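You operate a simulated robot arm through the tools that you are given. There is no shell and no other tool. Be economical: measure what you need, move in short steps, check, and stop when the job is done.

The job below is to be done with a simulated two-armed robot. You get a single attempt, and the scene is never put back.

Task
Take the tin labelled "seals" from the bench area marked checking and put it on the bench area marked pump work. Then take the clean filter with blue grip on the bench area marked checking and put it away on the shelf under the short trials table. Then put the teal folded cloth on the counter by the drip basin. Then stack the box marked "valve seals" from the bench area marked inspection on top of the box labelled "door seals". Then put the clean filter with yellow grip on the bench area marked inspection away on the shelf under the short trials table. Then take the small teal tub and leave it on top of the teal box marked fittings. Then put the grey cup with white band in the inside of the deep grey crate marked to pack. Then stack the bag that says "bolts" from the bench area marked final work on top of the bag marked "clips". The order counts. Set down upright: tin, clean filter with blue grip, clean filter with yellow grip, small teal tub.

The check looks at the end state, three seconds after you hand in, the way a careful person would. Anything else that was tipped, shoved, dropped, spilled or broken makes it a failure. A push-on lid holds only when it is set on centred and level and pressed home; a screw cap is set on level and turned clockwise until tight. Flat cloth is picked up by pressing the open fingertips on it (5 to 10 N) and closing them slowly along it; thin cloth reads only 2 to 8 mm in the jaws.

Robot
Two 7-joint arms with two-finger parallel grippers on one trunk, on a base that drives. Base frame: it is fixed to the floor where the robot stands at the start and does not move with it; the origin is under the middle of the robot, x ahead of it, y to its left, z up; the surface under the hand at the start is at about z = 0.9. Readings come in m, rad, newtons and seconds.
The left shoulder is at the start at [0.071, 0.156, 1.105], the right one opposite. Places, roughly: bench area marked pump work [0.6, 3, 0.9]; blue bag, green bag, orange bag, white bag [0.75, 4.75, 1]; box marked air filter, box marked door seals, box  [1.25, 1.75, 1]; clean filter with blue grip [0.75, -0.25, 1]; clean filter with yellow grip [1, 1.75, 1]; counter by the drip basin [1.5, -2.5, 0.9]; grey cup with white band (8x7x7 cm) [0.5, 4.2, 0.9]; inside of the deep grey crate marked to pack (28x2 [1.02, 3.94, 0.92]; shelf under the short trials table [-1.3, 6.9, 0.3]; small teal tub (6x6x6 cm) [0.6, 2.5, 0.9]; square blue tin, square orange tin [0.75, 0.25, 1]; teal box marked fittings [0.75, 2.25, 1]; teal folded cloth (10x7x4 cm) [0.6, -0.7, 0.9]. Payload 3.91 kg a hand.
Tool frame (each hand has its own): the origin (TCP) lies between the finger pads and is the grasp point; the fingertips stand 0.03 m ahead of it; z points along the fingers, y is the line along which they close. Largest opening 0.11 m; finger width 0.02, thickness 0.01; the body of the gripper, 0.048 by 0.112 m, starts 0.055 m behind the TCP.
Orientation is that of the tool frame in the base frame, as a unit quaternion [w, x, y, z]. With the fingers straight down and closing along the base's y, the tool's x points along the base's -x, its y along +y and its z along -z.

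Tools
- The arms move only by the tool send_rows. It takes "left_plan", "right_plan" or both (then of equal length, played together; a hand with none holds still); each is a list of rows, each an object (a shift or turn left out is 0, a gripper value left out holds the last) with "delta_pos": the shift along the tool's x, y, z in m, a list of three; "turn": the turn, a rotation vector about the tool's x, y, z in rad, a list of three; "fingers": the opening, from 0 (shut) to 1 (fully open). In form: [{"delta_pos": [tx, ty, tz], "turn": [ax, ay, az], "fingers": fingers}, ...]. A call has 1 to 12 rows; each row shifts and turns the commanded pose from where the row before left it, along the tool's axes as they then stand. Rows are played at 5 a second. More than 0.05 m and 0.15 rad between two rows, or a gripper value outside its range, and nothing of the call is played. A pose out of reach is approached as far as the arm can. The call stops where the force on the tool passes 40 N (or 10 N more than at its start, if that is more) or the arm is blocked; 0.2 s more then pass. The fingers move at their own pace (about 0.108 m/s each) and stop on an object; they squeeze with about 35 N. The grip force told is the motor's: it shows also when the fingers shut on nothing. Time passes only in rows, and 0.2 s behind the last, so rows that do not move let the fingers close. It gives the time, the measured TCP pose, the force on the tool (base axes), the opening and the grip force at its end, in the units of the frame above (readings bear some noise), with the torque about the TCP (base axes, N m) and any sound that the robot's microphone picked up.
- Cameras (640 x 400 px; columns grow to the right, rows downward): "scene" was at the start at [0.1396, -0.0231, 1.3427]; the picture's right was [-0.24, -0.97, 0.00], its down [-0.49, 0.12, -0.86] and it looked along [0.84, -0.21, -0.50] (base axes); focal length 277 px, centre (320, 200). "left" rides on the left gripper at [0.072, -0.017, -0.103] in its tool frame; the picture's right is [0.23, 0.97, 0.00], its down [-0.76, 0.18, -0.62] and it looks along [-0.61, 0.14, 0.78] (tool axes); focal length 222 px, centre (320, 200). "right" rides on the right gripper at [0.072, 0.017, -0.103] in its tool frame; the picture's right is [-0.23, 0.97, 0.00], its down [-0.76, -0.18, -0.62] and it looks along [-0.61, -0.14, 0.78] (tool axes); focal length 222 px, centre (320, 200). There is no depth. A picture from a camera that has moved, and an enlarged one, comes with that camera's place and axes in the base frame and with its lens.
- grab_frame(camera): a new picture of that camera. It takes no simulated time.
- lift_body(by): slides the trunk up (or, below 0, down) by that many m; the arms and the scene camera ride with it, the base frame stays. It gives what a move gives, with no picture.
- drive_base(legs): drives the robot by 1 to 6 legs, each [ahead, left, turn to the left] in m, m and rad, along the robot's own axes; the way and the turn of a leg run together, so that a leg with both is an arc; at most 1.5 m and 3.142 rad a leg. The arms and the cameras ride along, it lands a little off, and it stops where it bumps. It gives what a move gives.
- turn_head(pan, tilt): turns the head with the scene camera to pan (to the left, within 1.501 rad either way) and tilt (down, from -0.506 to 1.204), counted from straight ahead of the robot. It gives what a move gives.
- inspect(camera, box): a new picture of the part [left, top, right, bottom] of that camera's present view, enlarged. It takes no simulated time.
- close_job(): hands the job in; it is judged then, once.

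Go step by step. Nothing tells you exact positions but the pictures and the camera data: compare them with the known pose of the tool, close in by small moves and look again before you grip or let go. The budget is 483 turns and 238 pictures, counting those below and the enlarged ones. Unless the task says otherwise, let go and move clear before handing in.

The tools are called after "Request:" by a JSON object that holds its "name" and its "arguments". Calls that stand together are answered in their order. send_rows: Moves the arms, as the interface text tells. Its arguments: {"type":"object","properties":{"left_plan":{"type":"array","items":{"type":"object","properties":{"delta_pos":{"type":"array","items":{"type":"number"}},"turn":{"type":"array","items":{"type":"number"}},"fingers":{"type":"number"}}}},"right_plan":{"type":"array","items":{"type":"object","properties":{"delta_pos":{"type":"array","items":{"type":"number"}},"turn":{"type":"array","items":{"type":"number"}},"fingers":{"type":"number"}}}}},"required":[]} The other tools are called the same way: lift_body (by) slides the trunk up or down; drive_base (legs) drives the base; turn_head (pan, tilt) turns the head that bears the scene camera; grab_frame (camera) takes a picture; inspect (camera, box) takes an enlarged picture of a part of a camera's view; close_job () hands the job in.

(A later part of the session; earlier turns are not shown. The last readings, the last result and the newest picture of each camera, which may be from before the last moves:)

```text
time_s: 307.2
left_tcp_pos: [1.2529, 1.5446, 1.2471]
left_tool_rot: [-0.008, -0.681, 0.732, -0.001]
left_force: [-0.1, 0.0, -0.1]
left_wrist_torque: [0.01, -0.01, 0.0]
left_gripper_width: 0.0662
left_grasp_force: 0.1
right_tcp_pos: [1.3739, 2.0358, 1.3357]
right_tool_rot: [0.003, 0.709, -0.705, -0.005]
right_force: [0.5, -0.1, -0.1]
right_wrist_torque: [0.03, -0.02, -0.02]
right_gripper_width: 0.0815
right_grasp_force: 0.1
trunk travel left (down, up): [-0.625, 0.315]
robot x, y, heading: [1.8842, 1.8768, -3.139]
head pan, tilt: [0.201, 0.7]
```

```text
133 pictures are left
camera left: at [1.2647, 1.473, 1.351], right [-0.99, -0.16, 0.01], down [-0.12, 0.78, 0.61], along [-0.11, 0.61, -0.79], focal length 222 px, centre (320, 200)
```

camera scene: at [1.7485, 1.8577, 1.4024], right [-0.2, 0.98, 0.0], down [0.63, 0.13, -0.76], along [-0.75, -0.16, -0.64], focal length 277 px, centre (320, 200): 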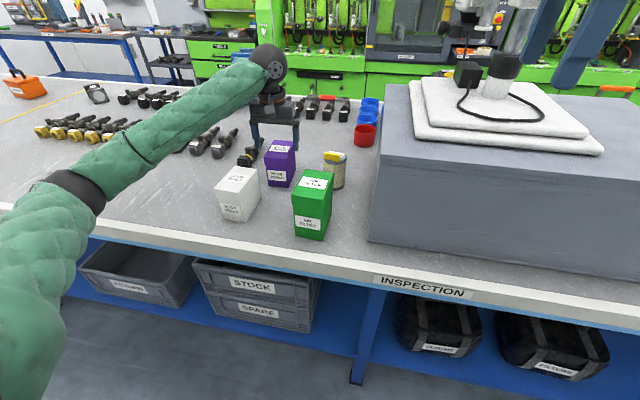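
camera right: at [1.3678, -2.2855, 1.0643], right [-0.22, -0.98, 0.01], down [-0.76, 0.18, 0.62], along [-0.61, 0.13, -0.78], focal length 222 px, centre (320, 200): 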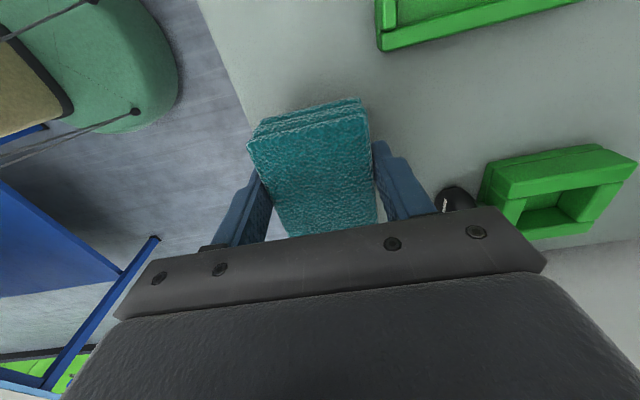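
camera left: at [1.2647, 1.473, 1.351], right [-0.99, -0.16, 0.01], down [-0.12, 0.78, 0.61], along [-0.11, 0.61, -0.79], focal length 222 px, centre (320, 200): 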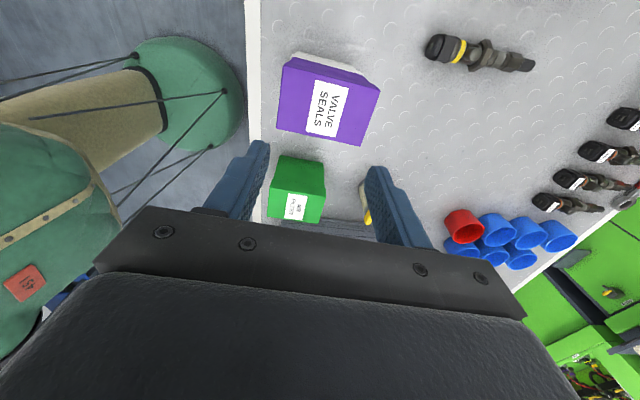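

Move above the yellow-grip filter and part-way down.

Request:
{"name": "send_rows", "arguments": {"left_plan": [{"delta_pos": [-0.0332, 0.0267, 0]}, {"delta_pos": [-0.0332, 0.0267, 0]}, {"delta_pos": [-0.0332, 0.0267, 0]}, {"delta_pos": [-0.0332, 0.0267, 0]}, {"delta_pos": [-0.0332, 0.0267, 0]}, {"delta_pos": [-0.0332, 0.0267, 0]}, {"delta_pos": [0, 0, 0.045]}, {"delta_pos": [0, 0, 0.045]}, {}]}}

Request:
{"name": "grab_frame", "arguments": {"camera": "left"}}

Request:
{"name": "grab_frame", "arguments": {"camera": "scene"}}

```text
time_s: 309.2
left_tcp_pos: [1.1066, 1.7522, 1.1584]
left_tool_rot: [-0.01, -0.682, 0.732, 0.0]
left_force: [0.6, -1.3, 0.4]
left_wrist_torque: [-0.01, -0.01, 0.0]
left_gripper_width: 0.0659
left_grasp_force: 0.1
right_tcp_pos: [1.3731, 2.0374, 1.3365]
right_tool_rot: [0.003, 0.709, -0.705, -0.003]
right_force: [0.4, 0.3, 0.0]
right_wrist_torque: [0.02, -0.01, 0.03]
right_gripper_width: 0.0816
right_grasp_force: 0.0
trunk travel left (down, up): [-0.625, 0.315]
robot x, y, heading: [1.8787, 1.8785, -3.133]
head pan, tilt: [0.201, 0.7]
```

```text
132 pictures are left
camera left: at [1.1189, 1.6812, 1.2613], right [-0.99, -0.16, 0.02], down [-0.12, 0.78, 0.61], along [-0.11, 0.6, -0.79], focal length 222 px, centre (320, 200)
```

left: 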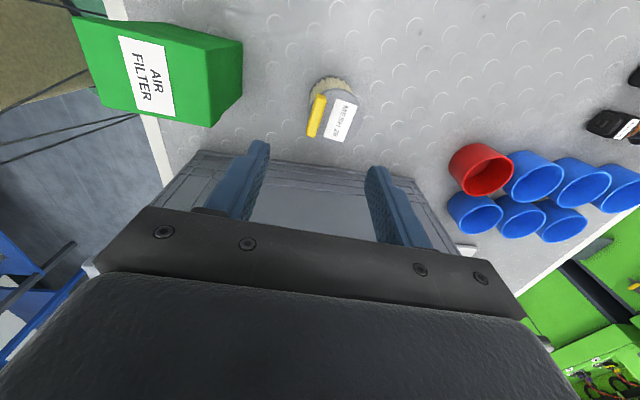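

```text
131 pictures are left
camera scene: at [1.7489, 1.8581, 1.4025], right [-0.2, 0.98, 0.0], down [0.63, 0.13, -0.77], along [-0.75, -0.16, -0.64], focal length 277 px, centre (320, 200)
```

scene: 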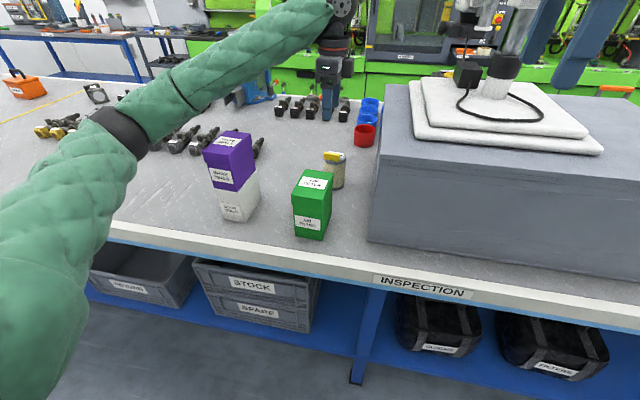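

The forearm would come close to the stack when descending, so I'll raise the trunk 0.15 m first, then go down with small alignment corrections.

Request:
{"name": "lift_body", "arguments": {"by": 0.15}}

Request:
{"name": "send_rows", "arguments": {"left_plan": [{"delta_pos": [-0.006, -0.004, 0.04], "turn": [0, 0, 0.06]}, {"delta_pos": [0, 0, 0.045]}, {"delta_pos": [0, 0, 0.045]}, {"delta_pos": [0, 0, 0.045]}, {"delta_pos": [0, 0, 0.045]}, {}]}}

Request:
{"name": "grab_frame", "arguments": {"camera": "left"}}

Request:
{"name": "grab_frame", "arguments": {"camera": "scene"}}

```text
time_s: 311.0
left_tcp_pos: [1.1061, 1.7524, 1.3085]
left_tool_rot: [-0.008, -0.682, 0.731, -0.001]
left_force: [-0.2, 0.2, 0.5]
left_wrist_torque: [0.02, -0.03, 0.02]
left_gripper_width: 0.0659
left_grasp_force: 0.0
right_tcp_pos: [1.3742, 2.0355, 1.4858]
right_tool_rot: [0.002, 0.709, -0.705, -0.004]
right_force: [0.5, -0.1, -0.1]
right_wrist_torque: [0.02, 0.04, -0.02]
right_gripper_width: 0.0814
right_grasp_force: 0.0
trunk travel left (down, up): [-0.775, 0.165]
robot x, y, heading: [1.8783, 1.8732, -3.138]
head pan, tilt: [0.201, 0.7]
```

```text
time_s: 312.4
left_tcp_pos: [1.1082, 1.7548, 1.0879]
left_tool_rot: [-0.009, -0.66, 0.751, 0.0]
left_force: [-0.3, 0.1, -0.4]
left_wrist_torque: [0.02, 0.01, 0.02]
left_gripper_width: 0.066
left_grasp_force: 0.0
right_tcp_pos: [1.3741, 2.035, 1.4874]
right_tool_rot: [0.003, 0.709, -0.705, -0.003]
right_force: [0.1, 0.0, 0.1]
right_wrist_torque: [0.02, -0.01, -0.03]
right_gripper_width: 0.0816
right_grasp_force: 0.1
trunk travel left (down, up): [-0.775, 0.165]
robot x, y, heading: [1.8773, 1.8773, -3.132]
head pan, tilt: [0.201, 0.7]
```

```text
130 pictures are left
camera left: at [1.116, 1.6828, 1.1913], right [-0.99, -0.1, 0.01], down [-0.07, 0.79, 0.61], along [-0.07, 0.61, -0.79], focal length 222 px, centre (320, 200)
```

left: 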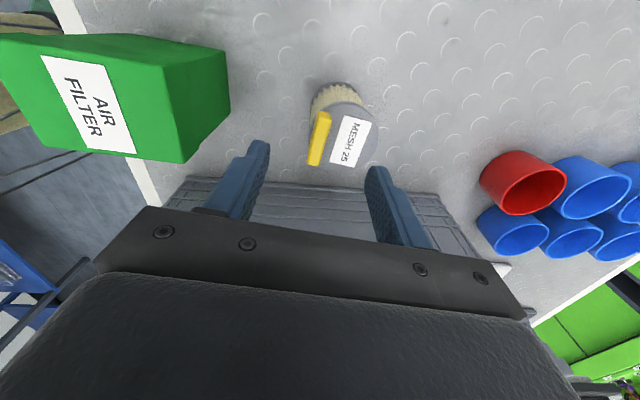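

```text
129 pictures are left
camera scene: at [1.7487, 1.8579, 1.5525], right [-0.2, 0.98, 0.0], down [0.63, 0.13, -0.76], along [-0.75, -0.16, -0.64], focal length 277 px, centre (320, 200)
```

scene: 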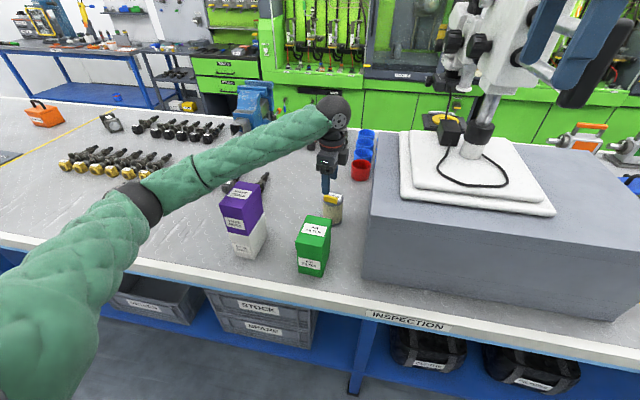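

Aligned on the yellow grip with the forearm well above the stack. Descend and grip.

Request:
{"name": "send_rows", "arguments": {"left_plan": [{"delta_pos": [0, 0, 0.03]}, {"delta_pos": [0, 0, 0.02]}, {"delta_pos": [0, 0, 0.007]}, {}, {"fingers": 0.3}, {"fingers": 0}, {}, {}]}}

Request:
{"name": "inspect", "arguments": {"camera": "scene", "box": [180, 80, 400, 280]}}

```text
time_s: 314.2
left_tcp_pos: [1.1076, 1.7548, 1.0328]
left_tool_rot: [-0.009, -0.66, 0.752, 0.0]
left_force: [-1.2, -1.5, 11.6]
left_wrist_torque: [-0.3, -0.05, -0.02]
left_gripper_width: 0.0109
left_grasp_force: 34.8
right_tcp_pos: [1.3769, 2.0359, 1.4876]
right_tool_rot: [0.003, 0.709, -0.706, -0.004]
right_force: [0.3, -1.0, 0.2]
right_wrist_torque: [0.01, 0.0, -0.02]
right_gripper_width: 0.0815
right_grasp_force: 0.0
trunk travel left (down, up): [-0.775, 0.165]
robot x, y, heading: [1.8784, 1.8763, -3.135]
head pan, tilt: [0.201, 0.7]
```

```text
2.00 times, centred on (290, 180) of scene
camera zoom: at [1.7505, 1.8574, 1.5527], right [-0.2, 0.98, 0.0], down [0.63, 0.13, -0.77], along [-0.75, -0.16, -0.64], focal length 554 px, centre (380, 240)
```

zoom: 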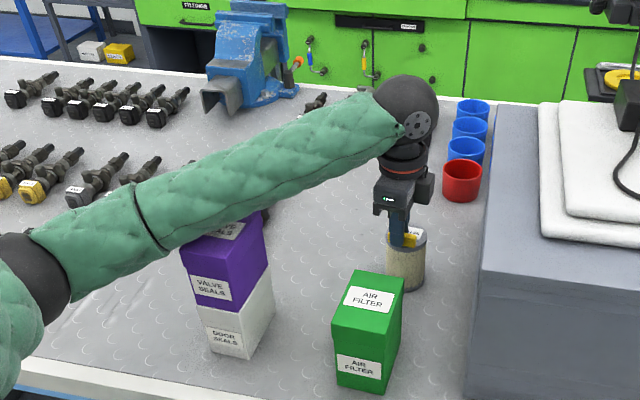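

Gripped at 11 mm. Lift straight up and look.

Request:
{"name": "send_rows", "arguments": {"left_plan": [{"delta_pos": [0, 0, -0.02]}, {"delta_pos": [0, 0, -0.045]}, {"delta_pos": [0, 0, -0.045]}, {"delta_pos": [0, 0, -0.045]}, {"delta_pos": [0, 0, -0.045]}, {}]}}

Request:
{"name": "lift_body", "arguments": {"by": 0.1}}

Request:
{"name": "grab_frame", "arguments": {"camera": "left"}}

Request:
{"name": "grab_frame", "arguments": {"camera": "scene"}}

```text
time_s: 315.6
left_tcp_pos: [1.11, 1.7562, 1.2282]
left_tool_rot: [-0.008, -0.661, 0.751, -0.002]
left_force: [0.6, -0.4, -1.4]
left_wrist_torque: [0.02, -0.03, 0.01]
left_gripper_width: 0.0111
left_grasp_force: 34.9
right_tcp_pos: [1.3725, 2.0352, 1.486]
right_tool_rot: [0.002, 0.709, -0.705, -0.002]
right_force: [-0.5, -0.3, -0.3]
right_wrist_torque: [0.02, 0.02, -0.02]
right_gripper_width: 0.0816
right_grasp_force: 0.1
trunk travel left (down, up): [-0.775, 0.165]
robot x, y, heading: [1.8809, 1.8775, -3.136]
head pan, tilt: [0.201, 0.7]
```

```text
time_s: 316.9
left_tcp_pos: [1.1104, 1.7581, 1.3276]
left_tool_rot: [-0.008, -0.66, 0.751, -0.001]
left_force: [0.4, 0.5, -1.9]
left_wrist_torque: [-0.01, -0.03, 0.0]
left_gripper_width: 0.0113
left_grasp_force: 34.9
right_tcp_pos: [1.3719, 2.0358, 1.5868]
right_tool_rot: [0.003, 0.709, -0.705, -0.004]
right_force: [0.6, -0.2, -1.0]
right_wrist_torque: [0.03, -0.04, -0.01]
right_gripper_width: 0.0814
right_grasp_force: 0.1
trunk travel left (down, up): [-0.875, 0.065]
robot x, y, heading: [1.8802, 1.8792, -3.137]
head pan, tilt: [0.201, 0.7]
```

```text
127 pictures are left
camera left: at [1.1181, 1.6854, 1.4312], right [-0.99, -0.1, 0.01], down [-0.07, 0.79, 0.61], along [-0.07, 0.61, -0.79], focal length 222 px, centre (320, 200)
```

left: 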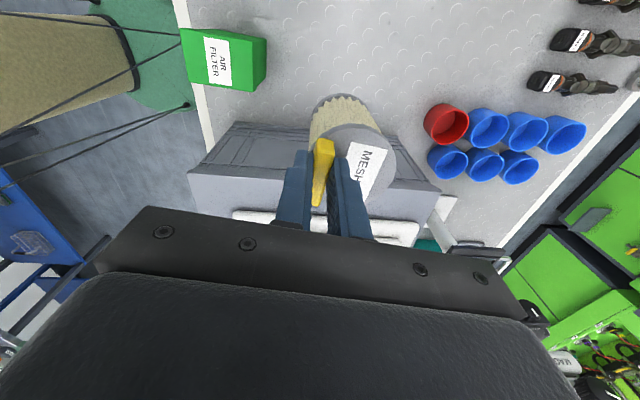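

```text
126 pictures are left
camera scene: at [1.7476, 1.8574, 1.6522], right [-0.2, 0.98, 0.0], down [0.63, 0.13, -0.76], along [-0.75, -0.16, -0.64], focal length 277 px, centre (320, 200)
```

scene: 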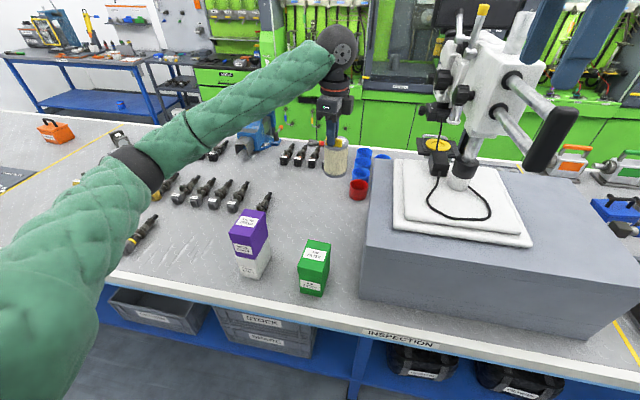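

Holding the filter upright. Retract it, back off from the bench and look along the back aisle.

Request:
{"name": "send_rows", "arguments": {"left_plan": [{"delta_pos": [-0.006, -0.043, 0]}, {"delta_pos": [-0.006, -0.043, 0]}, {"delta_pos": [-0.006, -0.043, 0]}, {"delta_pos": [-0.006, -0.043, 0]}, {"delta_pos": [-0.006, -0.043, 0]}, {"delta_pos": [-0.006, -0.043, 0]}, {}]}}

Request:
{"name": "drive_base", "arguments": {"legs": [[-0.15, 0, 0]]}}

Request:
{"name": "turn_head", "arguments": {"pan": -1.45, "tilt": 0.4}}

Request:
{"name": "grab_frame", "arguments": {"camera": "scene"}}

```text
time_s: 318.5
left_tcp_pos: [1.3693, 1.7596, 1.3255]
left_tool_rot: [-0.009, -0.66, 0.751, -0.001]
left_force: [-0.4, 0.3, -1.3]
left_wrist_torque: [0.0, -0.01, 0.03]
left_gripper_width: 0.0116
left_grasp_force: 34.9
right_tcp_pos: [1.3738, 2.0359, 1.5853]
right_tool_rot: [0.003, 0.709, -0.705, -0.003]
right_force: [0.7, 0.8, -0.4]
right_wrist_torque: [0.03, -0.01, 0.02]
right_gripper_width: 0.0814
right_grasp_force: 0.0
trunk travel left (down, up): [-0.875, 0.065]
robot x, y, heading: [1.8783, 1.8787, -3.134]
head pan, tilt: [0.201, 0.7]
```

```text
time_s: 319.9
left_tcp_pos: [1.519, 1.7615, 1.3246]
left_tool_rot: [-0.008, -0.66, 0.751, -0.002]
left_force: [-0.2, -0.1, -1.2]
left_wrist_torque: [-0.01, -0.01, 0.02]
left_gripper_width: 0.0114
left_grasp_force: 35.1
right_tcp_pos: [1.5221, 2.0356, 1.5856]
right_tool_rot: [0.002, 0.709, -0.705, -0.003]
right_force: [0.1, 0.0, 0.4]
right_wrist_torque: [0.01, 0.01, -0.02]
right_gripper_width: 0.0813
right_grasp_force: 0.1
trunk travel left (down, up): [-0.875, 0.065]
robot x, y, heading: [2.0326, 1.8763, -3.137]
head pan, tilt: [0.201, 0.7]
```

```text
time_s: 321.6
left_tcp_pos: [1.5205, 1.7615, 1.3239]
left_tool_rot: [-0.008, -0.66, 0.751, -0.001]
left_force: [-0.5, 0.5, -1.2]
left_wrist_torque: [-0.03, -0.02, 0.03]
left_gripper_width: 0.0114
left_grasp_force: 35.5
right_tcp_pos: [1.5243, 2.0363, 1.586]
right_tool_rot: [0.003, 0.709, -0.705, -0.003]
right_force: [0.0, -0.3, -0.2]
right_wrist_torque: [0.03, -0.04, 0.0]
right_gripper_width: 0.0817
right_grasp_force: 0.0
trunk travel left (down, up): [-0.875, 0.065]
robot x, y, heading: [2.0328, 1.8755, -3.137]
head pan, tilt: [-1.45, 0.4]
```

```text
125 pictures are left
camera scene: at [1.9705, 1.9674, 1.6792], right [0.99, 0.13, 0.0], down [0.05, -0.39, -0.92], along [-0.12, 0.91, -0.39], focal length 277 px, centre (320, 200)
```

scene: 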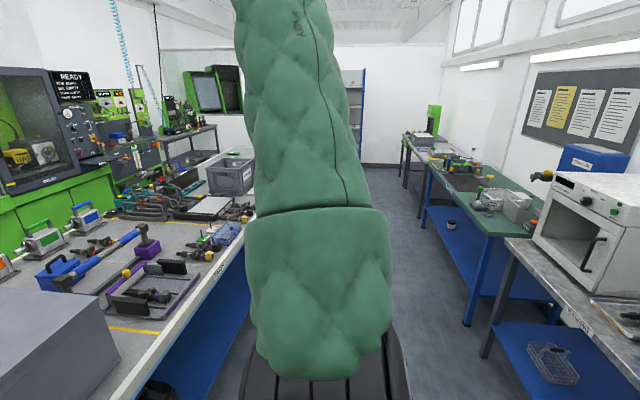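

The back aisle is clear. Slide +y 4.4 m to pass the bench end.

Request:
{"name": "drive_base", "arguments": {"legs": [[0, -1.45, 0], [0, -1.45, 0], [0, -1.3, 0]]}}

Request:
{"name": "turn_head", "arguments": {"pan": 0, "tilt": 0.5}}

Request:
{"name": "grab_frame", "arguments": {"camera": "scene"}}

```text
time_s: 341.8
left_tcp_pos: [1.4894, 5.9879, 1.3253]
left_tool_rot: [-0.008, -0.651, 0.759, -0.001]
left_force: [-0.1, -0.1, -1.1]
left_wrist_torque: [-0.05, -0.05, 0.02]
left_gripper_width: 0.0111
left_grasp_force: 35.4
right_tcp_pos: [1.4988, 6.2607, 1.5866]
right_tool_rot: [-0.002, -0.701, 0.713, 0.004]
right_force: [0.1, -0.4, -0.1]
right_wrist_torque: [0.0, -0.01, -0.01]
right_gripper_width: 0.0814
right_grasp_force: 0.1
trunk travel left (down, up): [-0.875, 0.065]
robot x, y, heading: [2.0023, 6.0914, 3.127]
head pan, tilt: [-1.45, 0.4]
```

```text
time_s: 343.4
left_tcp_pos: [1.4898, 5.9862, 1.325]
left_tool_rot: [-0.009, -0.652, 0.758, -0.001]
left_force: [0.7, -0.4, -0.3]
left_wrist_torque: [-0.01, -0.04, -0.01]
left_gripper_width: 0.0112
left_grasp_force: 35.1
right_tcp_pos: [1.4987, 6.2621, 1.5863]
right_tool_rot: [-0.003, -0.702, 0.712, 0.004]
right_force: [0.2, 0.1, -0.2]
right_wrist_torque: [-0.01, 0.01, 0.03]
right_gripper_width: 0.0813
right_grasp_force: 0.0
trunk travel left (down, up): [-0.875, 0.065]
robot x, y, heading: [2.0048, 6.0935, 3.124]
head pan, tilt: [0.0, 0.499]
```

```text
124 pictures are left
camera scene: at [1.8621, 6.0923, 1.6701], right [0.02, 1.0, 0.0], down [0.48, -0.01, -0.88], along [-0.88, 0.02, -0.48], focal length 277 px, centre (320, 200)
```

scene: 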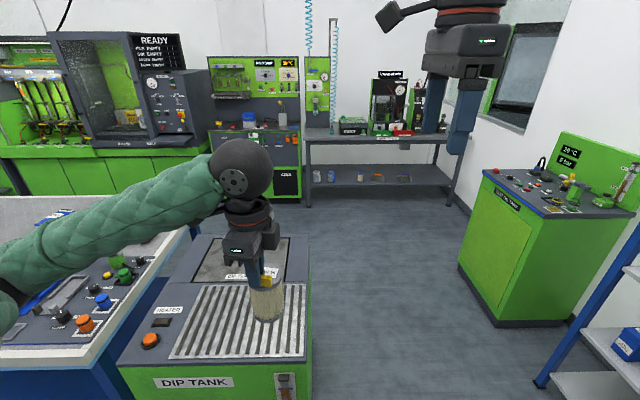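

The dip tank occupies y<6.06 and a green cabinet y>7.34, so I'll drive through at y≈6.68 to the trials table.

Request:
{"name": "drive_base", "arguments": {"legs": [[0, -0.6, 0.015], [1.0, 0, 0], [0.85, 0, 0]]}}

Request:
{"name": "grab_frame", "arguments": {"camera": "scene"}}

```text
time_s: 355.8
left_tcp_pos: [-0.38, 6.5711, 1.3256]
left_tool_rot: [-0.009, -0.661, 0.751, 0.0]
left_force: [-0.3, -0.3, -1.5]
left_wrist_torque: [0.0, 0.0, -0.03]
left_gripper_width: 0.0112
left_grasp_force: 34.8
right_tcp_pos: [-0.376, 6.8465, 1.5863]
right_tool_rot: [0.002, 0.71, -0.704, -0.005]
right_force: [0.3, 0.0, 0.2]
right_wrist_torque: [-0.01, 0.0, 0.0]
right_gripper_width: 0.0813
right_grasp_force: 0.1
trunk travel left (down, up): [-0.875, 0.065]
robot x, y, heading: [0.1323, 6.6898, -3.13]
head pan, tilt: [0.0, 0.499]
```

```text
123 pictures are left
camera scene: at [-0.0091, 6.6867, 1.6702], right [-0.01, 1.0, 0.0], down [0.48, 0.0, -0.88], along [-0.88, -0.01, -0.48], focal length 277 px, centre (320, 200)
```

scene: 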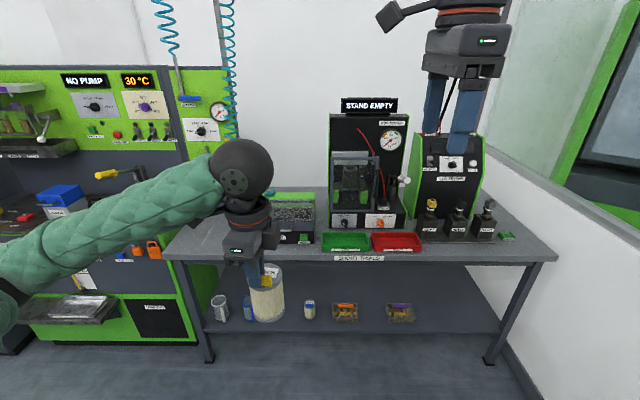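

Shift left 0.11 m, then lower the trunk fully.

Request:
{"name": "drive_base", "arguments": {"legs": [[0.1, 0.11, -0.01]]}}

Request:
{"name": "lift_body", "arguments": {"by": -0.4}}

Request:
{"name": "lift_body", "arguments": {"by": -0.4}}

Request:
{"name": "lift_body", "arguments": {"by": -0.05}}

Request:
{"name": "turn_head", "arguments": {"pan": 0.1, "tilt": 0.4}}

Request:
{"name": "grab_frame", "arguments": {"camera": "scene"}}

```text
time_s: 357.2
left_tcp_pos: [-0.4801, 6.467, 1.3267]
left_tool_rot: [-0.009, -0.657, 0.754, -0.001]
left_force: [0.2, -0.3, -1.3]
left_wrist_torque: [-0.03, -0.01, 0.05]
left_gripper_width: 0.0111
left_grasp_force: 35.0
right_tcp_pos: [-0.4737, 6.7419, 1.5867]
right_tool_rot: [-0.002, -0.707, 0.707, 0.003]
right_force: [-0.2, 0.1, 1.2]
right_wrist_torque: [-0.03, 0.0, 0.0]
right_gripper_width: 0.0816
right_grasp_force: 0.0
trunk travel left (down, up): [-0.875, 0.065]
robot x, y, heading: [0.0299, 6.5766, 3.143]
head pan, tilt: [0.0, 0.499]
```

```text
time_s: 361.0
left_tcp_pos: [-0.4807, 6.4664, 0.9262]
left_tool_rot: [-0.008, -0.657, 0.754, -0.001]
left_force: [-0.4, 0.0, -0.7]
left_wrist_torque: [-0.01, -0.02, 0.0]
left_gripper_width: 0.0114
left_grasp_force: 35.4
right_tcp_pos: [-0.4751, 6.7416, 1.1867]
right_tool_rot: [-0.003, -0.707, 0.707, 0.003]
right_force: [-0.6, 0.4, 0.1]
right_wrist_torque: [0.02, 0.06, 0.0]
right_gripper_width: 0.0814
right_grasp_force: 0.1
trunk travel left (down, up): [-0.475, 0.465]
robot x, y, heading: [0.0301, 6.5764, 3.141]
head pan, tilt: [0.0, 0.499]
```

```text
time_s: 364.8
left_tcp_pos: [-0.481, 6.4672, 0.5261]
left_tool_rot: [-0.009, -0.657, 0.754, -0.001]
left_force: [-0.2, -0.2, -1.7]
left_wrist_torque: [-0.03, -0.01, -0.02]
left_gripper_width: 0.0111
left_grasp_force: 35.1
right_tcp_pos: [-0.4751, 6.7409, 0.7866]
right_tool_rot: [-0.003, -0.706, 0.708, 0.003]
right_force: [0.2, -0.4, -0.5]
right_wrist_torque: [0.01, -0.01, 0.0]
right_gripper_width: 0.0814
right_grasp_force: 0.1
trunk travel left (down, up): [-0.075, 0.865]
robot x, y, heading: [0.0302, 6.5804, 3.138]
head pan, tilt: [0.0, 0.499]
```

```text
time_s: 365.8
left_tcp_pos: [-0.4816, 6.4648, 0.4759]
left_tool_rot: [-0.009, -0.658, 0.753, -0.002]
left_force: [0.1, 0.1, -1.1]
left_wrist_torque: [-0.02, -0.02, 0.01]
left_gripper_width: 0.0111
left_grasp_force: 35.2
right_tcp_pos: [-0.4763, 6.741, 0.7365]
right_tool_rot: [-0.004, -0.707, 0.707, 0.004]
right_force: [0.6, -0.5, 0.0]
right_wrist_torque: [0.02, 0.01, 0.02]
right_gripper_width: 0.081
right_grasp_force: 0.1
trunk travel left (down, up): [-0.025, 0.915]
robot x, y, heading: [0.034, 6.5784, 3.14]
head pan, tilt: [0.0, 0.499]
```

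```text
time_s: 366.4
left_tcp_pos: [-0.4806, 6.4663, 0.4761]
left_tool_rot: [-0.008, -0.657, 0.754, -0.001]
left_force: [-0.3, -0.3, -2.1]
left_wrist_torque: [-0.03, -0.07, 0.0]
left_gripper_width: 0.011
left_grasp_force: 34.3
right_tcp_pos: [-0.4755, 6.7416, 0.7353]
right_tool_rot: [-0.003, -0.706, 0.708, 0.003]
right_force: [0.5, 0.6, -0.3]
right_wrist_torque: [0.0, 0.01, 0.01]
right_gripper_width: 0.0813
right_grasp_force: 0.1
trunk travel left (down, up): [-0.025, 0.915]
robot x, y, heading: [0.0338, 6.5804, 3.139]
head pan, tilt: [0.099, 0.4]
```

```text
122 pictures are left
camera scene: at [-0.1107, 6.5683, 0.8292], right [-0.1, 1.0, 0.0], down [0.39, 0.04, -0.92], along [-0.92, -0.09, -0.39], focal length 277 px, centre (320, 200)
```

scene: 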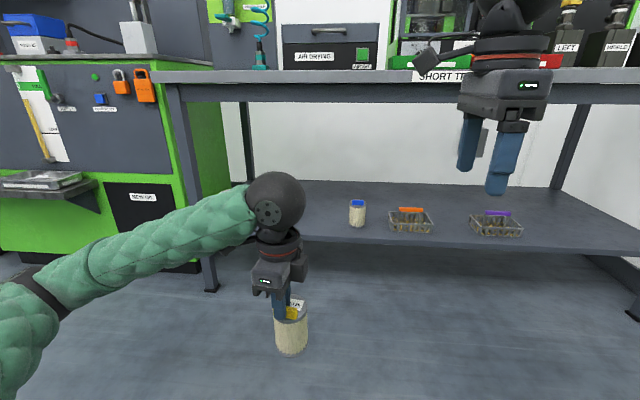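

Clearances look fine. Drive forward 0.24 m and then extend the left hand in over the shelf.

Request:
{"name": "drive_base", "arguments": {"legs": [[0.24, 0, 0]]}}

Request:
{"name": "grab_frame", "arguments": {"camera": "scene"}}

```text
time_s: 368.2
left_tcp_pos: [-0.7276, 6.4633, 0.4762]
left_tool_rot: [-0.009, -0.659, 0.752, -0.001]
left_force: [-0.7, -0.1, -0.7]
left_wrist_torque: [-0.02, -0.01, -0.01]
left_gripper_width: 0.0113
left_grasp_force: 34.7
right_tcp_pos: [-0.7225, 6.7387, 0.7354]
right_tool_rot: [0.002, 0.709, -0.705, -0.003]
right_force: [0.1, 0.6, -1.2]
right_wrist_torque: [0.02, 0.05, 0.0]
right_gripper_width: 0.0812
right_grasp_force: 0.1
trunk travel left (down, up): [-0.025, 0.915]
robot x, y, heading: [-0.213, 6.5803, -3.137]
head pan, tilt: [0.099, 0.4]
```

```text
121 pictures are left
camera scene: at [-0.358, 6.5671, 0.8292], right [-0.1, 0.99, 0.0], down [0.39, 0.04, -0.92], along [-0.92, -0.1, -0.39], focal length 277 px, centre (320, 200)
```

scene: 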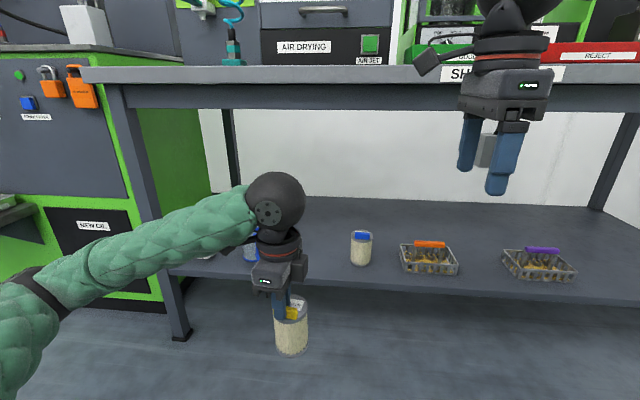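

Extend towards the shelf spot at y≈6.45, between the mug and the blue-grip filter.

Request:
{"name": "send_rows", "arguments": {"left_plan": [{"delta_pos": [0.0074, 0.0438, 0]}, {"delta_pos": [0.0074, 0.0438, 0]}, {"delta_pos": [0.0074, 0.0438, 0]}, {"delta_pos": [0.0074, 0.0438, 0]}, {"delta_pos": [0.0074, 0.0438, 0]}, {}]}}

Request:
{"name": "grab_frame", "arguments": {"camera": "scene"}}

```text
time_s: 369.6
left_tcp_pos: [-0.9493, 6.4561, 0.4791]
left_tool_rot: [-0.009, -0.66, 0.752, -0.001]
left_force: [-0.3, 0.9, -1.9]
left_wrist_torque: [0.0, -0.05, -0.02]
left_gripper_width: 0.0114
left_grasp_force: 34.7
right_tcp_pos: [-0.7232, 6.7376, 0.7357]
right_tool_rot: [0.002, 0.709, -0.705, -0.003]
right_force: [-0.6, -0.2, -0.2]
right_wrist_torque: [-0.03, -0.02, 0.0]
right_gripper_width: 0.0814
right_grasp_force: 0.0
trunk travel left (down, up): [-0.025, 0.915]
robot x, y, heading: [-0.2196, 6.5775, -3.137]
head pan, tilt: [0.099, 0.4]
```

```text
120 pictures are left
camera scene: at [-0.3582, 6.5672, 0.8292], right [-0.1, 0.99, 0.0], down [0.39, 0.04, -0.92], along [-0.92, -0.1, -0.39], focal length 277 px, centre (320, 200)
```

scene: 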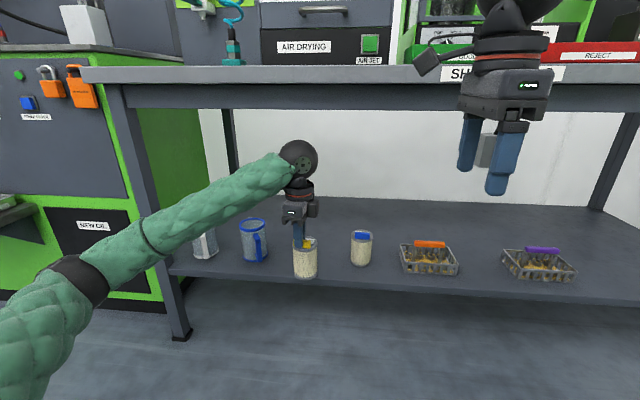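

Request:
{"name": "send_rows", "arguments": {"left_plan": [{"delta_pos": [0.006, 0.0438, 0]}, {"delta_pos": [0.006, 0.0438, 0]}, {"delta_pos": [0.006, 0.0438, 0]}, {"delta_pos": [0, 0, 0.02]}, {"delta_pos": [0, 0, 0.01]}, {}]}}

Request:
{"name": "grab_frame", "arguments": {"camera": "scene"}}

Request:
{"name": "grab_frame", "arguments": {"camera": "left"}}

```text
time_s: 371.0
left_tcp_pos: [-1.0834, 6.4519, 0.4513]
left_tool_rot: [-0.009, -0.658, 0.753, 0.0]
left_force: [-0.4, -0.2, -2.4]
left_wrist_torque: [0.0, -0.05, 0.01]
left_gripper_width: 0.0112
left_grasp_force: 35.1
right_tcp_pos: [-0.7248, 6.739, 0.736]
right_tool_rot: [0.003, 0.709, -0.705, -0.003]
right_force: [0.4, -0.3, 0.3]
right_wrist_torque: [-0.01, 0.01, -0.01]
right_gripper_width: 0.0815
right_grasp_force: 0.2
trunk travel left (down, up): [-0.025, 0.915]
robot x, y, heading: [-0.2147, 6.5765, -3.138]
head pan, tilt: [0.099, 0.4]
```

```text
119 pictures are left
camera scene: at [-0.3582, 6.5672, 0.8292], right [-0.1, 0.99, 0.0], down [0.39, 0.04, -0.92], along [-0.92, -0.1, -0.39], focal length 277 px, centre (320, 200)
```

scene: 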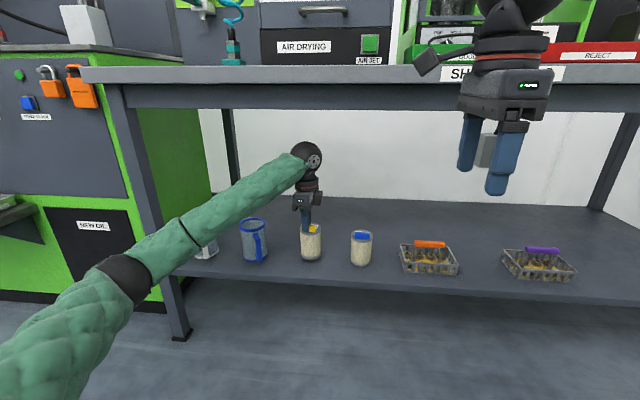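

```text
118 pictures are left
camera left: at [-1.0753, 6.3803, 0.5535], right [-1.0, -0.1, 0.01], down [-0.07, 0.79, 0.61], along [-0.07, 0.61, -0.79], focal length 222 px, centre (320, 200)
```

left: 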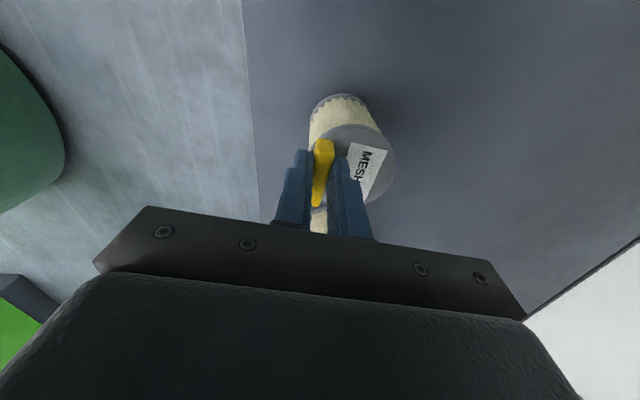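

Lower gently to contact.

Request:
{"name": "send_rows", "arguments": {"left_plan": [{"delta_pos": [0, 0, 0.012]}, {"delta_pos": [0, 0, 0.005]}, {"delta_pos": [0, 0, 0.003]}, {}]}}

Request:
{"name": "inspect", "arguments": {"camera": "scene", "box": [240, 180, 400, 280]}}

```text
time_s: 372.0
left_tcp_pos: [-1.0834, 6.4535, 0.433]
left_tool_rot: [-0.009, -0.659, 0.752, 0.0]
left_force: [-0.4, -2.6, 13.9]
left_wrist_torque: [-0.32, 0.01, 0.0]
left_gripper_width: 0.0114
left_grasp_force: 35.1
right_tcp_pos: [-0.7231, 6.7383, 0.7363]
right_tool_rot: [0.003, 0.709, -0.706, -0.003]
right_force: [0.4, -0.5, 0.3]
right_wrist_torque: [-0.01, -0.01, -0.01]
right_gripper_width: 0.0816
right_grasp_force: 0.1
trunk travel left (down, up): [-0.025, 0.915]
robot x, y, heading: [-0.2155, 6.5762, -3.135]
head pan, tilt: [0.099, 0.4]
```

```text
4.00 times, centred on (320, 230) of scene
camera zoom: at [-0.3575, 6.5672, 0.8296], right [-0.1, 0.99, 0.0], down [0.39, 0.04, -0.92], along [-0.92, -0.1, -0.39], focal length 1107 px, centre (320, 80)
```

zoom: 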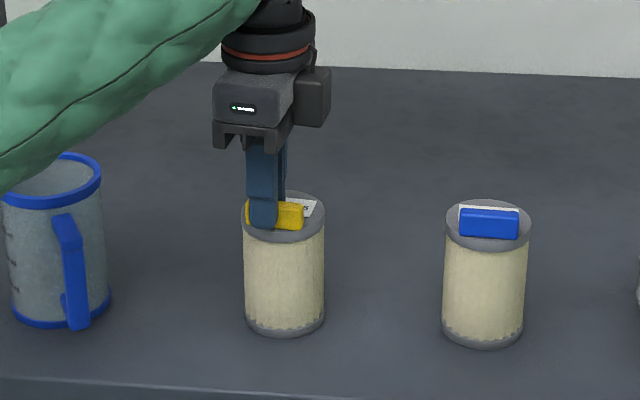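

Seated on the shelf. Release, rise, and drive straight back.

Request:
{"name": "send_rows", "arguments": {"left_plan": [{"fingers": 0.2}, {"fingers": 0.4}, {}, {"delta_pos": [0, 0, -0.03]}, {"delta_pos": [0, 0, -0.035]}, {}]}}

Request:
{"name": "inspect", "arguments": {"camera": "scene", "box": [200, 130, 400, 280]}}

Request:
{"name": "drive_base", "arguments": {"legs": [[-0.38, 0, 0]]}}

Request:
{"name": "grab_frame", "arguments": {"camera": "scene"}}

```text
time_s: 373.4
left_tcp_pos: [-1.082, 6.4546, 0.4964]
left_tool_rot: [-0.009, -0.659, 0.752, -0.002]
left_force: [0.4, -0.7, 0.4]
left_wrist_torque: [-0.02, -0.03, -0.04]
left_gripper_width: 0.044
left_grasp_force: 0.0
right_tcp_pos: [-0.723, 6.7381, 0.7358]
right_tool_rot: [0.003, 0.709, -0.705, -0.003]
right_force: [0.2, -1.4, 0.3]
right_wrist_torque: [-0.03, 0.02, 0.0]
right_gripper_width: 0.0814
right_grasp_force: 0.0
trunk travel left (down, up): [-0.025, 0.915]
robot x, y, heading: [-0.2169, 6.5799, -3.142]
head pan, tilt: [0.099, 0.4]
```

```text
2.67 times, centred on (300, 205) of scene
camera zoom: at [-0.3579, 6.5672, 0.8292], right [-0.1, 0.99, 0.0], down [0.39, 0.04, -0.92], along [-0.92, -0.1, -0.39], focal length 738 px, centre (373, 187)
```

zoom: 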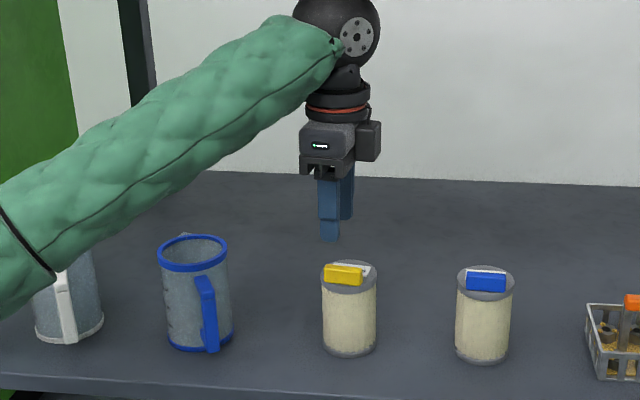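

```text
time_s: 375.8
left_tcp_pos: [-0.7009, 6.45, 0.4957]
left_tool_rot: [-0.009, -0.663, 0.748, 0.0]
left_force: [-0.3, 0.5, -0.2]
left_wrist_torque: [-0.01, -0.02, 0.02]
left_gripper_width: 0.0441
left_grasp_force: 0.0
right_tcp_pos: [-0.3477, 6.7359, 0.7356]
right_tool_rot: [0.004, 0.712, -0.702, -0.003]
right_force: [0.2, -0.1, 0.2]
right_wrist_torque: [-0.02, 0.03, 0.01]
right_gripper_width: 0.0816
right_grasp_force: 0.2
trunk travel left (down, up): [-0.025, 0.915]
robot x, y, heading: [0.1626, 6.5819, -3.128]
head pan, tilt: [0.099, 0.4]
```

```text
115 pictures are left
camera scene: at [0.0202, 6.5693, 0.8293], right [-0.11, 0.99, 0.0], down [0.39, 0.04, -0.92], along [-0.91, -0.11, -0.39], focal length 277 px, centre (320, 200)
```

scene: 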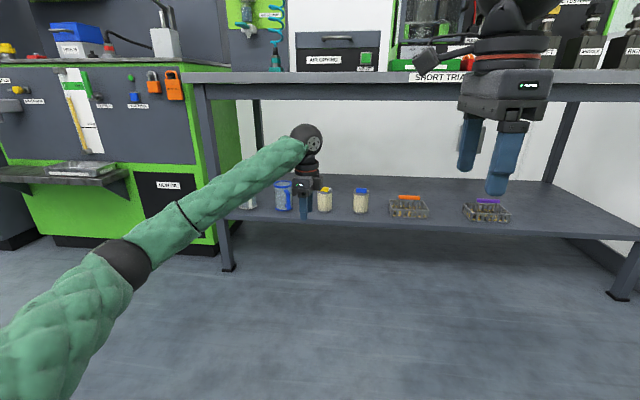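

Both filters stand upright on the shelf. Retract, raise the trunk, turn around and go to the small-items area.

Request:
{"name": "send_rows", "arguments": {"left_plan": [{"delta_pos": [-0.005, -0.045, 0]}, {"delta_pos": [-0.005, -0.045, 0]}, {"delta_pos": [-0.005, -0.045, 0]}, {"delta_pos": [-0.005, -0.045, 0]}, {"delta_pos": [-0.005, -0.045, 0]}, {"delta_pos": [-0.005, -0.045, 0]}, {"delta_pos": [0.0, -0.03, 0]}, {}]}}

Request:
{"name": "lift_body", "arguments": {"by": 0.4}}

Request:
{"name": "lift_body", "arguments": {"by": 0.4}}

Request:
{"name": "drive_base", "arguments": {"legs": [[0, 0, 3.13], [-0.5, 0, 0], [0, -1.4, 0], [0, -1.3, 0]]}}

```text
time_s: 377.6
left_tcp_pos: [-0.4, 6.443, 0.4933]
left_tool_rot: [-0.009, -0.664, 0.748, -0.001]
left_force: [-0.1, -0.1, 0.8]
left_wrist_torque: [0.04, -0.02, 0.01]
left_gripper_width: 0.0443
left_grasp_force: 0.1
right_tcp_pos: [-0.3472, 6.7354, 0.735]
right_tool_rot: [0.003, 0.713, -0.701, -0.004]
right_force: [0.6, 0.0, -0.8]
right_wrist_torque: [-0.01, 0.0, -0.01]
right_gripper_width: 0.0812
right_grasp_force: 0.1
trunk travel left (down, up): [-0.025, 0.915]
robot x, y, heading: [0.1601, 6.5808, -3.13]
head pan, tilt: [0.099, 0.4]
```

```text
time_s: 381.4
left_tcp_pos: [-0.4011, 6.4426, 0.8932]
left_tool_rot: [-0.009, -0.664, 0.748, -0.001]
left_force: [-0.2, 0.9, 1.6]
left_wrist_torque: [0.01, -0.03, 0.0]
left_gripper_width: 0.0442
left_grasp_force: 0.0
right_tcp_pos: [-0.3477, 6.737, 1.1366]
right_tool_rot: [0.003, 0.712, -0.702, -0.004]
right_force: [0.1, 0.0, 0.3]
right_wrist_torque: [0.03, -0.01, -0.01]
right_gripper_width: 0.0814
right_grasp_force: 0.1
trunk travel left (down, up): [-0.425, 0.515]
robot x, y, heading: [0.1616, 6.5812, -3.129]
head pan, tilt: [0.099, 0.4]
```

```text
time_s: 385.3
left_tcp_pos: [-0.4006, 6.4428, 1.2931]
left_tool_rot: [-0.009, -0.664, 0.747, -0.001]
left_force: [0.3, 0.2, 0.8]
left_wrist_torque: [0.0, 0.02, 0.05]
left_gripper_width: 0.0441
left_grasp_force: 0.1
right_tcp_pos: [-0.3477, 6.736, 1.5353]
right_tool_rot: [0.002, 0.713, -0.701, -0.004]
right_force: [0.4, 0.1, -0.2]
right_wrist_torque: [0.01, -0.01, 0.0]
right_gripper_width: 0.0812
right_grasp_force: 0.2
trunk travel left (down, up): [-0.825, 0.115]
robot x, y, heading: [0.1615, 6.5796, -3.131]
head pan, tilt: [0.099, 0.4]
```

```text
time_s: 408.0
left_tcp_pos: [0.1486, 4.0524, 1.2932]
left_tool_rot: [0.0, 0.764, 0.645, 0.008]
left_force: [-0.5, -0.3, -0.3]
left_wrist_torque: [0.0, -0.02, -0.03]
left_gripper_width: 0.0441
left_grasp_force: 0.0
right_tcp_pos: [0.0796, 3.7601, 1.5373]
right_tool_rot: [0.004, 0.719, 0.695, 0.003]
right_force: [0.7, -0.6, 1.1]
right_wrist_torque: [-0.04, -0.01, 0.0]
right_gripper_width: 0.0814
right_grasp_force: 0.0
trunk travel left (down, up): [-0.825, 0.115]
robot x, y, heading: [-0.4224, 3.9409, -0.039]
head pan, tilt: [0.099, 0.4]
```

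While here, have a look at the crate, cup and bags area.

Request:
{"name": "turn_head", "arguments": {"pan": 0.35, "tilt": 0.5}}

Request:
{"name": "grab_frame", "arguments": {"camera": "scene"}}

```text
time_s: 408.8
left_tcp_pos: [0.1475, 4.0495, 1.2925]
left_tool_rot: [-0.001, 0.765, 0.644, 0.009]
left_force: [0.1, 0.2, 0.0]
left_wrist_torque: [0.02, -0.01, 0.0]
left_gripper_width: 0.0438
left_grasp_force: 0.0
right_tcp_pos: [0.0793, 3.7599, 1.5372]
right_tool_rot: [0.004, 0.719, 0.694, 0.003]
right_force: [-0.1, -0.1, 0.0]
right_wrist_torque: [0.02, 0.02, -0.01]
right_gripper_width: 0.0813
right_grasp_force: 0.2
trunk travel left (down, up): [-0.825, 0.115]
robot x, y, heading: [-0.4218, 3.9361, -0.04]
head pan, tilt: [0.351, 0.499]
```

```text
114 pictures are left
camera scene: at [-0.2826, 3.9648, 1.6202], right [0.31, -0.95, 0.0], down [-0.46, -0.15, -0.88], along [0.83, 0.27, -0.48], focal length 277 px, centre (320, 200)
```

scene: 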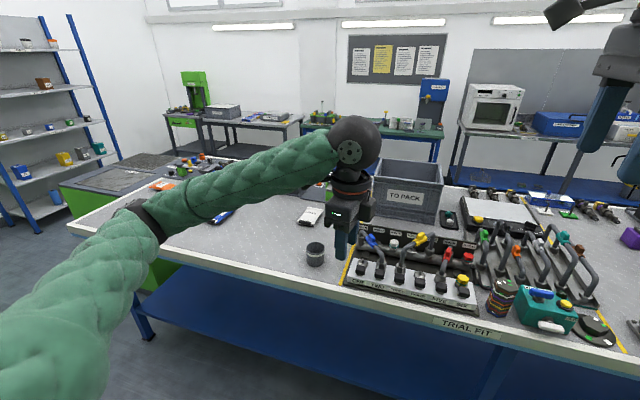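

Cup and crate seen. Now drive on to the tub near [0.6,2.5], to use the left arm (robot y≈2.25).

Request:
{"name": "drive_base", "arguments": {"legs": [[0, -1.0, 0.04], [0, -0.7, 0]]}}

Request:
{"name": "turn_head", "arguments": {"pan": 0.15, "tilt": 0.6}}

Request:
{"name": "grab_frame", "arguments": {"camera": "scene"}}

```text
time_s: 417.3
left_tcp_pos: [0.122, 2.3828, 1.2939]
left_tool_rot: [0.0, 0.757, 0.653, 0.009]
left_force: [-0.3, 0.6, -0.3]
left_wrist_torque: [-0.01, -0.01, 0.0]
left_gripper_width: 0.0438
left_grasp_force: 0.0
right_tcp_pos: [0.06, 2.0897, 1.5361]
right_tool_rot: [0.003, 0.711, 0.703, 0.003]
right_force: [-0.5, -0.1, 0.5]
right_wrist_torque: [-0.03, -0.01, -0.02]
right_gripper_width: 0.0814
right_grasp_force: 0.1
trunk travel left (down, up): [-0.825, 0.115]
robot x, y, heading: [-0.4451, 2.2556, -0.014]
head pan, tilt: [0.351, 0.499]
```

```text
time_s: 418.0
left_tcp_pos: [0.1204, 2.3808, 1.2943]
left_tool_rot: [-0.001, 0.757, 0.654, 0.01]
left_force: [0.2, -0.4, -0.4]
left_wrist_torque: [0.03, 0.01, -0.02]
left_gripper_width: 0.0441
left_grasp_force: 0.0
right_tcp_pos: [0.0597, 2.0887, 1.5367]
right_tool_rot: [0.003, 0.711, 0.703, 0.003]
right_force: [0.1, -1.0, 0.9]
right_wrist_torque: [0.02, 0.01, 0.02]
right_gripper_width: 0.0816
right_grasp_force: 0.0
trunk travel left (down, up): [-0.825, 0.115]
robot x, y, heading: [-0.4424, 2.254, -0.008]
head pan, tilt: [0.15, 0.6]
```

```text
113 pictures are left
camera scene: at [-0.3054, 2.2666, 1.6111], right [0.14, -0.99, 0.0], down [-0.56, -0.08, -0.83], along [0.82, 0.11, -0.56], focal length 277 px, centre (320, 200)
```

scene: 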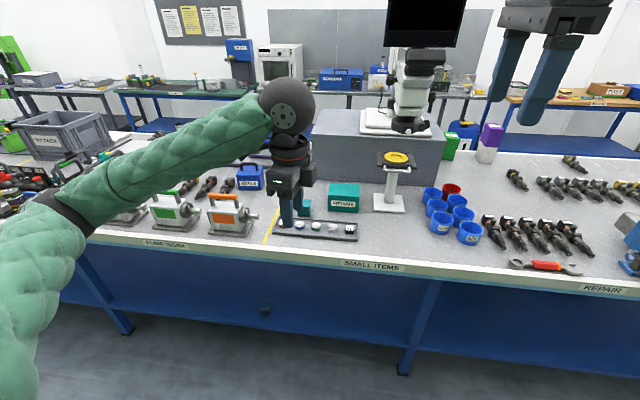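

Drive forward 0.33 m and view the tub with the wrist camera.

Request:
{"name": "drive_base", "arguments": {"legs": [[0.33, 0, 0.008]]}}

Request:
{"name": "turn_head", "arguments": {"pan": 0.25, "tilt": 0.85}}

Request:
{"name": "grab_frame", "arguments": {"camera": "scene"}}

Request:
{"name": "grab_frame", "arguments": {"camera": "left"}}

```text
time_s: 420.2
left_tcp_pos: [0.4466, 2.3862, 1.2939]
left_tool_rot: [-0.001, 0.754, 0.657, 0.009]
left_force: [0.2, -0.5, 0.1]
left_wrist_torque: [-0.02, -0.03, -0.01]
left_gripper_width: 0.0441
left_grasp_force: 0.1
right_tcp_pos: [0.3887, 2.0912, 1.5378]
right_tool_rot: [0.004, 0.707, 0.707, 0.002]
right_force: [0.1, 1.0, 0.4]
right_wrist_torque: [-0.01, -0.02, -0.01]
right_gripper_width: 0.0815
right_grasp_force: 0.1
trunk travel left (down, up): [-0.825, 0.115]
robot x, y, heading: [-0.1167, 2.2552, -0.003]
head pan, tilt: [0.15, 0.6]
```

```text
time_s: 421.0
left_tcp_pos: [0.4485, 2.3861, 1.2927]
left_tool_rot: [-0.002, 0.754, 0.657, 0.008]
left_force: [-0.6, 0.6, -1.1]
left_wrist_torque: [0.0, -0.01, 0.0]
left_gripper_width: 0.0441
left_grasp_force: 0.0
right_tcp_pos: [0.3916, 2.092, 1.5359]
right_tool_rot: [0.003, 0.707, 0.707, 0.002]
right_force: [0.5, -0.2, 0.2]
right_wrist_torque: [-0.03, 0.05, -0.01]
right_gripper_width: 0.0816
right_grasp_force: 0.0
trunk travel left (down, up): [-0.825, 0.115]
robot x, y, heading: [-0.1141, 2.2556, -0.003]
head pan, tilt: [0.25, 0.85]
```

```text
112 pictures are left
camera scene: at [0.0128, 2.2726, 1.59], right [0.25, -0.97, 0.0], down [-0.73, -0.18, -0.66], along [0.64, 0.16, -0.75], focal length 277 px, centre (320, 200)
```

scene: 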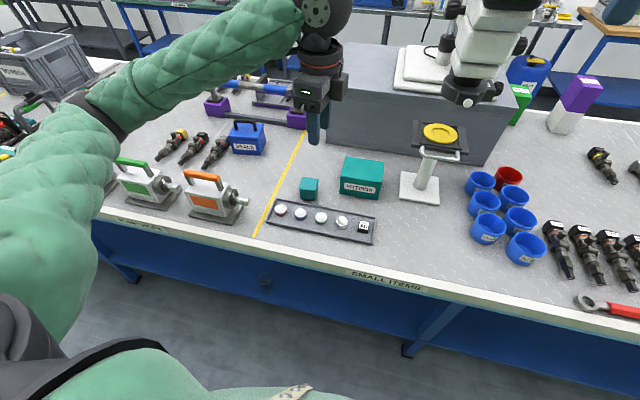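

```text
111 pictures are left
camera left: at [0.4403, 2.4589, 1.3961], right [1.0, 0.09, 0.01], down [0.07, -0.79, 0.61], along [0.07, -0.61, -0.79], focal length 222 px, centre (320, 200)
```

left: 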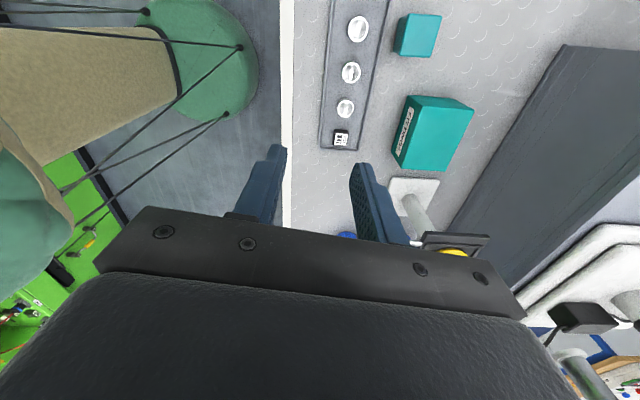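

I'll zoom on the tub and box.

Request:
{"name": "inspect", "arguments": {"camera": "scene", "box": [270, 140, 410, 250]}}

```text
3.64 times, centred on (340, 195) of scene
camera zoom: at [0.0128, 2.2726, 1.59], right [0.25, -0.97, 0.0], down [-0.73, -0.18, -0.66], along [0.64, 0.16, -0.75], focal length 1006 px, centre (247, 218)
```

zoom: 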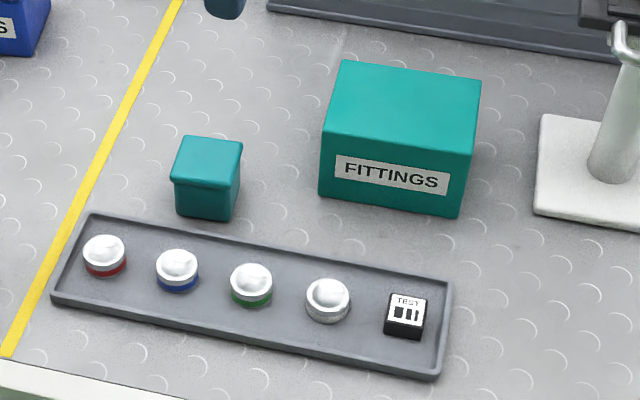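

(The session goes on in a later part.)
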